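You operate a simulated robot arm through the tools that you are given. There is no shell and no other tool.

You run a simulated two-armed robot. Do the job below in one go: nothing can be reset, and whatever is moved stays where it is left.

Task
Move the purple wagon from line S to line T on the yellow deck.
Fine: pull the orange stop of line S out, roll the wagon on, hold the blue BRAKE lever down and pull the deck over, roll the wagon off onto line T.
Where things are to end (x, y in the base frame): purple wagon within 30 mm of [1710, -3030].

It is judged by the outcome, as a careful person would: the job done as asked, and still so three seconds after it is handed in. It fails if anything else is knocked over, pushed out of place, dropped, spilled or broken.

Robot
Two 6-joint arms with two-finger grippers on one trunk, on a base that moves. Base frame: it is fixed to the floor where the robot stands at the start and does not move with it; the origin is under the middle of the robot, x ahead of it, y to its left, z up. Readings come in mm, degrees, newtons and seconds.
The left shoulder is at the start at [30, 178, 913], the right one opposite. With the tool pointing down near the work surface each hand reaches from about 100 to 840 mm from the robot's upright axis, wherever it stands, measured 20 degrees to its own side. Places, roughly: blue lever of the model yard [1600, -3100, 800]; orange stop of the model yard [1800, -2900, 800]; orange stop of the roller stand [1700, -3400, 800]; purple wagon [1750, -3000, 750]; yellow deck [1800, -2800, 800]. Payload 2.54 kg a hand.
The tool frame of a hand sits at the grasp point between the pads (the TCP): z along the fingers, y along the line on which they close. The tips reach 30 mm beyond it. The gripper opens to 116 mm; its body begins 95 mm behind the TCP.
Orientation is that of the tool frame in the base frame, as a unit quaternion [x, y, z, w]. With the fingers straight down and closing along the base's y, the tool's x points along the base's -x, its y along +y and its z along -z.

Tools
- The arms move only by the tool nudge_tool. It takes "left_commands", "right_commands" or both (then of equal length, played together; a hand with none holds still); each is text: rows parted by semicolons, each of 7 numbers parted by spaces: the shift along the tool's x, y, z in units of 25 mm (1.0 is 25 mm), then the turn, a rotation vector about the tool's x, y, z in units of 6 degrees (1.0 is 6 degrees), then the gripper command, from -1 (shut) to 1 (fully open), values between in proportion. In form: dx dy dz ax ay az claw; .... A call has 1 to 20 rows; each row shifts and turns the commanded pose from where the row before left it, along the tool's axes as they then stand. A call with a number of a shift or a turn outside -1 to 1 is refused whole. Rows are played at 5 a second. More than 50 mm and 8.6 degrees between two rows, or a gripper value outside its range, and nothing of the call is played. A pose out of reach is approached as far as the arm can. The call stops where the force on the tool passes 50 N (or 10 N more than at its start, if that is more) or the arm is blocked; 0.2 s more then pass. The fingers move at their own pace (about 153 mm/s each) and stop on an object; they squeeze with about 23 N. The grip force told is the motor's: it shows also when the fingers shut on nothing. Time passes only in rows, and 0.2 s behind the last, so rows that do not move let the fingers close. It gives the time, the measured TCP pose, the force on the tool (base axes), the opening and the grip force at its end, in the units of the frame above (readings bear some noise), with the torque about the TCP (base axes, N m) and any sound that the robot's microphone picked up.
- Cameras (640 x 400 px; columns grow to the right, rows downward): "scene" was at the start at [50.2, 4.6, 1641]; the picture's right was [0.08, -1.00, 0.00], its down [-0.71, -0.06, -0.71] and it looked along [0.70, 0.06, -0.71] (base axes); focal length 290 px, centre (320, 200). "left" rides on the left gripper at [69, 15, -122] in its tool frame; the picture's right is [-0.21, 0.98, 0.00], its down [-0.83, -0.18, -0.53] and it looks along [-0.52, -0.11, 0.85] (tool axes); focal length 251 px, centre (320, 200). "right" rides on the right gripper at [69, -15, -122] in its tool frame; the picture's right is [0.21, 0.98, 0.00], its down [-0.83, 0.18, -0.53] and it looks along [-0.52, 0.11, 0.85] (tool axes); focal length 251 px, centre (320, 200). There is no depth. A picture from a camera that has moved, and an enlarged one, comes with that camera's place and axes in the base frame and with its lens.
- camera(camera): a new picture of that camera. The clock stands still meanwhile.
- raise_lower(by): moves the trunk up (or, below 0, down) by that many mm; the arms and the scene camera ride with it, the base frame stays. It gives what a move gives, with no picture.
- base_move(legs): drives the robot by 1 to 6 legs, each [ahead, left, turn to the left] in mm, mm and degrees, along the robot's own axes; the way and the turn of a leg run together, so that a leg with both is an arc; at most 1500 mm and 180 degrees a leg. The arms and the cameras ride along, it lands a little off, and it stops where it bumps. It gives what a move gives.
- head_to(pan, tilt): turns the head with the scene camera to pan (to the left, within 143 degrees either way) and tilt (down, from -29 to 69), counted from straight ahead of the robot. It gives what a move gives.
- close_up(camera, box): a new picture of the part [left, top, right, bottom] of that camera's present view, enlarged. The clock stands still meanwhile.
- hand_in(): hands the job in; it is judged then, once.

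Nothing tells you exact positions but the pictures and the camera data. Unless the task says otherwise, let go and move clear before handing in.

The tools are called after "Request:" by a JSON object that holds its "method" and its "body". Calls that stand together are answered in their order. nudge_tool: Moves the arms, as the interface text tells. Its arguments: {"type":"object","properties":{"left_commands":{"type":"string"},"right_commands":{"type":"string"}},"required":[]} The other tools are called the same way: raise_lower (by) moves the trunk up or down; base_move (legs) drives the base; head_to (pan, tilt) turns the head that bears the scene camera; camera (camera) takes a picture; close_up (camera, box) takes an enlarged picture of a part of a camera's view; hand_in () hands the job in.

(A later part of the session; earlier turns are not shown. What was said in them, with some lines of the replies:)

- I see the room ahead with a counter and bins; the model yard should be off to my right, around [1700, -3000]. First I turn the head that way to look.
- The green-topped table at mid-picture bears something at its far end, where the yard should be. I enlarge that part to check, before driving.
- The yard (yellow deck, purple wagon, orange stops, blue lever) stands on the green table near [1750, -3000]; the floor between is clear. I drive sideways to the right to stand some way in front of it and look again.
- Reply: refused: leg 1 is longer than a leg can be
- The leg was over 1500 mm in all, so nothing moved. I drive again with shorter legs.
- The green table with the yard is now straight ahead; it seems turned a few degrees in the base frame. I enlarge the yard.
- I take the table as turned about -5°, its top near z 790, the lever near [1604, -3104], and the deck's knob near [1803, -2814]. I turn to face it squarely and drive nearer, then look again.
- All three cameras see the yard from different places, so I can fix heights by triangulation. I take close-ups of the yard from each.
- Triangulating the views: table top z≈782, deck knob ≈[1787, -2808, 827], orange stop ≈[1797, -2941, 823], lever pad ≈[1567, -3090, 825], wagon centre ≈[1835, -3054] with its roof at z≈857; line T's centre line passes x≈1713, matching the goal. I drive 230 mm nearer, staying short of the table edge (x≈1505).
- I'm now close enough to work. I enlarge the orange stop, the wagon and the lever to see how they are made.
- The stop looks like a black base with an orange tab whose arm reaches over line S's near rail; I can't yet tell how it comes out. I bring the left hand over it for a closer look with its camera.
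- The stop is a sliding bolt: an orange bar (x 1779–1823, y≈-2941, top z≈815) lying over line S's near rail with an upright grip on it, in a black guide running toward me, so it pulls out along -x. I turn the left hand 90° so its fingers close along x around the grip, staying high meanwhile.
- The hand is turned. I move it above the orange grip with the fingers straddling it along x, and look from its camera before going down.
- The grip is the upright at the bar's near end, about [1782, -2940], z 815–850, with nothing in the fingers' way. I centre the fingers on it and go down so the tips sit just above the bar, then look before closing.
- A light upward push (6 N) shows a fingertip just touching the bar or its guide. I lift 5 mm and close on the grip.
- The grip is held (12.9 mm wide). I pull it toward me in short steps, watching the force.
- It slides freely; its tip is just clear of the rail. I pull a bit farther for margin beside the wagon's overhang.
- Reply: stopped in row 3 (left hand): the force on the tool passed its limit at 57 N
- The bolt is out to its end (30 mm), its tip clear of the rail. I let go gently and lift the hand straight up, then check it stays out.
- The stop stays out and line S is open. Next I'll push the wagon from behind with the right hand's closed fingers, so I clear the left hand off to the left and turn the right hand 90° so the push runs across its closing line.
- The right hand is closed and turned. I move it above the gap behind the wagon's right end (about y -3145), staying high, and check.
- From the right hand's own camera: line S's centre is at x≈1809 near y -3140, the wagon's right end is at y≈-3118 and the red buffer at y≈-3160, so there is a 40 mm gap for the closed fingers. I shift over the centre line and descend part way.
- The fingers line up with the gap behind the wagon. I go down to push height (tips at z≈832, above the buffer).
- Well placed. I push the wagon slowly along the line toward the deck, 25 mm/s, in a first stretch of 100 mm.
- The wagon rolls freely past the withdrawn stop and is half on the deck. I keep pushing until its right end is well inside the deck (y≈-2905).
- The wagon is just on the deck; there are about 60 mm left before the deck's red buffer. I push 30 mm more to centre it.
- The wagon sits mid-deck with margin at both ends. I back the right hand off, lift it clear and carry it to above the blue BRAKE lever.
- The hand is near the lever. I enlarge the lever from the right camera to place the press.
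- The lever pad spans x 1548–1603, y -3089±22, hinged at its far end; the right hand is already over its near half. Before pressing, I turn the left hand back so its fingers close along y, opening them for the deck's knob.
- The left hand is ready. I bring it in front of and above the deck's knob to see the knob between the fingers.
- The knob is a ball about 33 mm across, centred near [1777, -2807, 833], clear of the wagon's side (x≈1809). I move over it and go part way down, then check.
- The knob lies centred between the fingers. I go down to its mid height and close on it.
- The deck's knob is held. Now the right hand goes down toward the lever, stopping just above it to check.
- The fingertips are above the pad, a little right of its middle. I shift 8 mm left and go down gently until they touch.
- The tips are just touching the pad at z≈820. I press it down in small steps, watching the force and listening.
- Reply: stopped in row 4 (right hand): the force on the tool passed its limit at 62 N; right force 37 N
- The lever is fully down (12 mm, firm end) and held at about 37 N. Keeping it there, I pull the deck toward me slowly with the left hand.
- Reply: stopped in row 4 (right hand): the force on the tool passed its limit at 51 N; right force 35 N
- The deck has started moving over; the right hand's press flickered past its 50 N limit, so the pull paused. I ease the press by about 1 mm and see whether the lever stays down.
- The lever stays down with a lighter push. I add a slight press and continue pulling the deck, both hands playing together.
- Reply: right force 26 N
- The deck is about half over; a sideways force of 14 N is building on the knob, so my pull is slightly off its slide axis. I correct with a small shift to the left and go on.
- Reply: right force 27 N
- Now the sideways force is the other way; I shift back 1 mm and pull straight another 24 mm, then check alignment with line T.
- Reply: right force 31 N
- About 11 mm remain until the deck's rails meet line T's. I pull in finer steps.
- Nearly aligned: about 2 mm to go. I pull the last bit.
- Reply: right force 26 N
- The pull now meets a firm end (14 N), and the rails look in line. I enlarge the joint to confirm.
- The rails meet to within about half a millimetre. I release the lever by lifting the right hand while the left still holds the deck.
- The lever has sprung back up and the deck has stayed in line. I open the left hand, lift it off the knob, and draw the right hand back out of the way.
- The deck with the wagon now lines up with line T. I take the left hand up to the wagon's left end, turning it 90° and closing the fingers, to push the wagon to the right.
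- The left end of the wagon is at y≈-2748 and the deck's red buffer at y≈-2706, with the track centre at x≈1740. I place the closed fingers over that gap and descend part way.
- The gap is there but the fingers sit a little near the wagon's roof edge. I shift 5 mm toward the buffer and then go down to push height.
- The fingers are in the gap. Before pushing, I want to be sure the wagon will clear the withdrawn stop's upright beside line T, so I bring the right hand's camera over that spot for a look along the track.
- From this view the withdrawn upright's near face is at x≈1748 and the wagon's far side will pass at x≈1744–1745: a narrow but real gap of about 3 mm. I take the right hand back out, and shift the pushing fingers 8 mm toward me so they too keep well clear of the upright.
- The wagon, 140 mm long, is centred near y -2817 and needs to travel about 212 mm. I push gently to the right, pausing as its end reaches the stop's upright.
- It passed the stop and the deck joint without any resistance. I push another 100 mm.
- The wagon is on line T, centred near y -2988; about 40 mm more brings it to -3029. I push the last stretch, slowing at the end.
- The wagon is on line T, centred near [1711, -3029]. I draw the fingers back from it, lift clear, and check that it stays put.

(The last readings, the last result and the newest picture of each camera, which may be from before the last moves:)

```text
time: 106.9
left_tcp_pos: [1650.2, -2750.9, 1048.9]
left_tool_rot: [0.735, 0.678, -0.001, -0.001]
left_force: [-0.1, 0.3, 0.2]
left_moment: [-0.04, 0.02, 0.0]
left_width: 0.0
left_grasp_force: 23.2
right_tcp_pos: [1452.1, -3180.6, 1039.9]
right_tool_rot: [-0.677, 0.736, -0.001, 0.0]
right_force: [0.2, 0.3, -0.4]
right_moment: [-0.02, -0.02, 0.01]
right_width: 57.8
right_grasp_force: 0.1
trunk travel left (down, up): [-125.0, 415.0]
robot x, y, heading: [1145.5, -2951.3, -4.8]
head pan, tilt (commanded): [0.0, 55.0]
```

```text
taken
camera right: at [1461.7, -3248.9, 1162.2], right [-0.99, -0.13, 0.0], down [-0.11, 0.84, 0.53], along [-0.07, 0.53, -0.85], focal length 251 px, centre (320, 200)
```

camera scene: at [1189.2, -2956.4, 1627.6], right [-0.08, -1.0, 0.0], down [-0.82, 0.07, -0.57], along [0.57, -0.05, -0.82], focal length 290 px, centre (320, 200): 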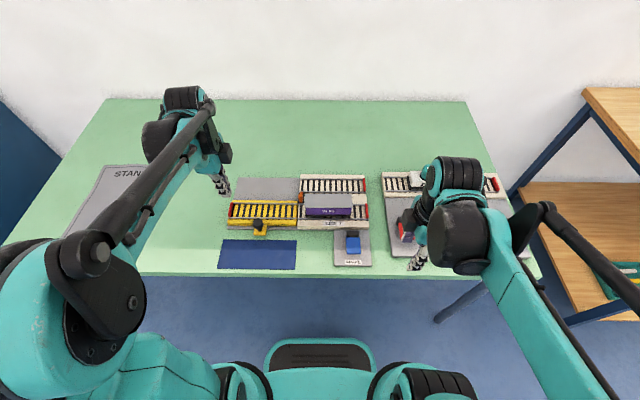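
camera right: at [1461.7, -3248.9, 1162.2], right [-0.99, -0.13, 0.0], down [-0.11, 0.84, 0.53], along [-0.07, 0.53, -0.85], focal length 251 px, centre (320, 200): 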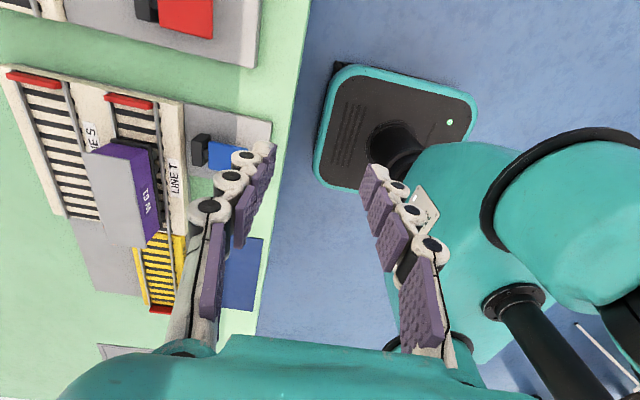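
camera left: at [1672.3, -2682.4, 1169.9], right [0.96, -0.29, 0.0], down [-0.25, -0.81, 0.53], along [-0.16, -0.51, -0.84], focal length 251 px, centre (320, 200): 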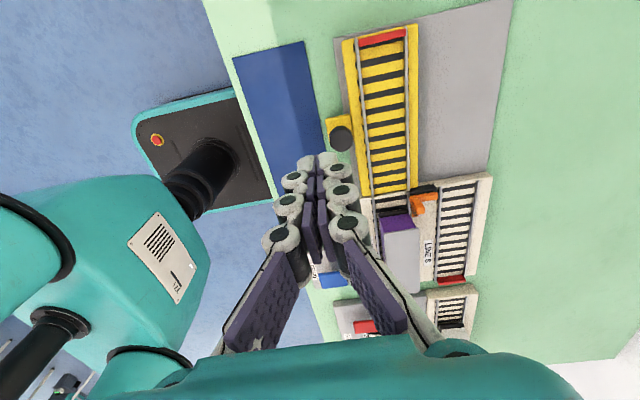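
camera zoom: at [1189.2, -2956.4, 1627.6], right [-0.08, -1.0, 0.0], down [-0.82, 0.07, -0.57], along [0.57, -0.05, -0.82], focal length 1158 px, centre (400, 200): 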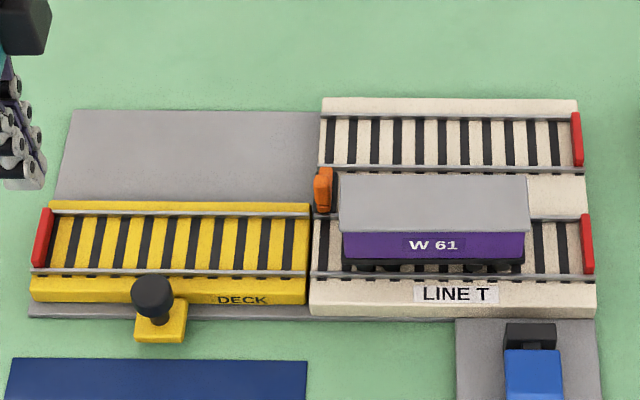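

The wagon stands on line T, hands clear, nothing else disturbed. I let a few seconds pass and take a second, independent look to confirm its place.

Request:
{"method": "nudge_tool", "body": {"left_commands": "0 0 0 0 0 0 -1; 0 0 0 0 0 0 -1; 0 0 0 0 0 0 -1; 0 0 0 0 0 0 -1; 0 0 0 0 0 0 -1; 0 0 0 0 0 0 -1; 0 0 0 0 0 0 -1; 0 0 0 0 0 0 -1; 0 0 0 0 0 0 -1; 0 0 0 0 0 0 -1; 0 0 0 0 0 0 -1; 0 0 0 0 0 0 -1; 0 0 0 0 0 0 -1; 0 0 0 0 0 0 -1; 0 0 0 0 0 0 -1"}}

Request:
{"method": "close_up", "body": {"camera": "scene", "box": [220, 150, 380, 250]}}

Request:
{"method": "close_up", "body": {"camera": "left", "box": [340, 170, 500, 300]}}

Request:
{"method": "close_up", "body": {"camera": "right", "box": [40, 60, 240, 260]}}

```text
time: 110.1
left_tcp_pos: [1649.6, -2751.6, 1048.0]
left_tool_rot: [0.735, 0.678, 0.0, -0.001]
left_force: [0.3, -0.5, 0.4]
left_moment: [-0.03, 0.0, 0.02]
left_width: 0.0
left_grasp_force: 22.6
right_tcp_pos: [1452.7, -3179.9, 1039.7]
right_tool_rot: [-0.677, 0.736, -0.001, 0.0]
right_force: [0.2, 0.4, 0.3]
right_moment: [0.03, 0.0, -0.03]
right_width: 58.0
right_grasp_force: 0.1
trunk travel left (down, up): [-125.0, 415.0]
robot x, y, heading: [1151.1, -2950.2, -4.7]
head pan, tilt (commanded): [0.0, 55.0]
```

```text
4.00 times, centred on (300, 200) of scene
camera zoom: at [1189.7, -2956.8, 1627.6], right [-0.08, -1.0, 0.0], down [-0.82, 0.07, -0.57], along [0.57, -0.05, -0.82], focal length 1158 px, centre (400, 200)
```

zoom: 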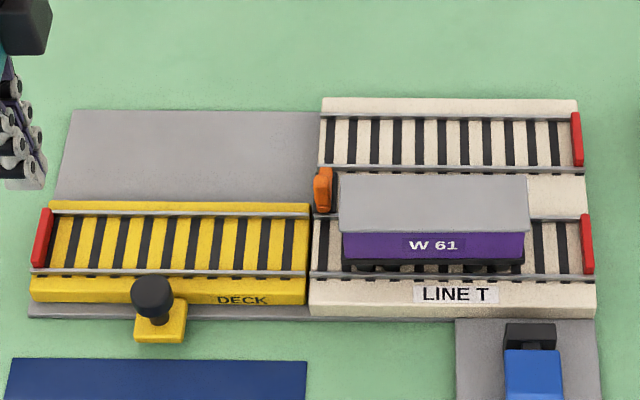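

```text
3.08 times, centred on (420, 235) of left
camera zoom: at [1672.8, -2682.9, 1169.6], right [0.96, -0.29, 0.0], down [-0.25, -0.81, 0.53], along [-0.16, -0.51, -0.84], focal length 774 px, centre (12, 92)
```

zoom: 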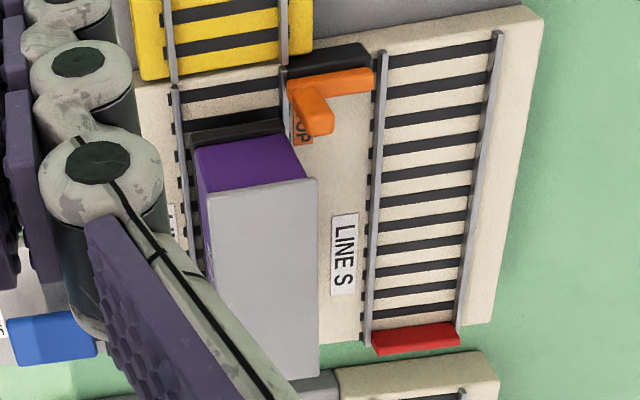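

```text
2.00 times, centred on (140, 160) of right
camera zoom: at [1462.1, -3249.2, 1162.0], right [-0.99, -0.13, 0.0], down [-0.11, 0.84, 0.53], along [-0.07, 0.53, -0.85], focal length 503 px, centre (680, 280)
```

zoom: 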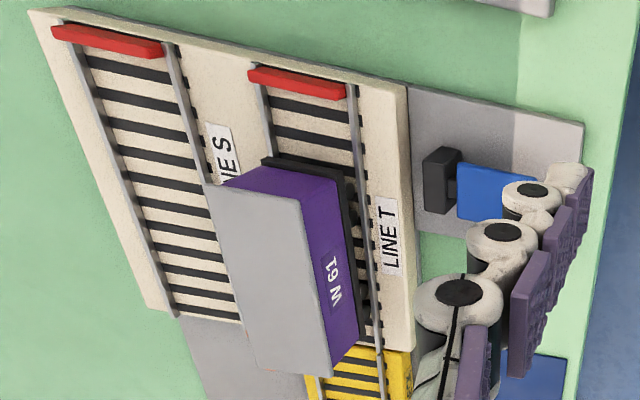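

The wagon has stayed still for several seconds on line T. My views put its centre at about [1710–1718, -3027 to -3039], within 30 mm of [1710, -3030]. The deck, lever and the rest are undisturbed and both hands are clear, so I hand in.

Request:
{"method": "hand_in", "body": {}}

```text
The job is handed in.
```

The purple wagon is on line T and I have handed the job in. It stood still for several seconds before that. I haven't seen the judge's result.

- **Wagon position:** my camera views put its centre between about [1710, -3027] and [1718, -3039]. Even the worst of those is about 13 mm from the target of [1710, -3030].
- **Stop on line S:** I pulled it out to its end, about 30 mm, and left it out.
- **Deck:** it sits in line with line T, with the rails meeting to within about half a millimetre. The BRAKE lever is released and back up.
- **Everything else:** I saw nothing knocked over or moved out of place, and both hands were lifted clear before handing in.
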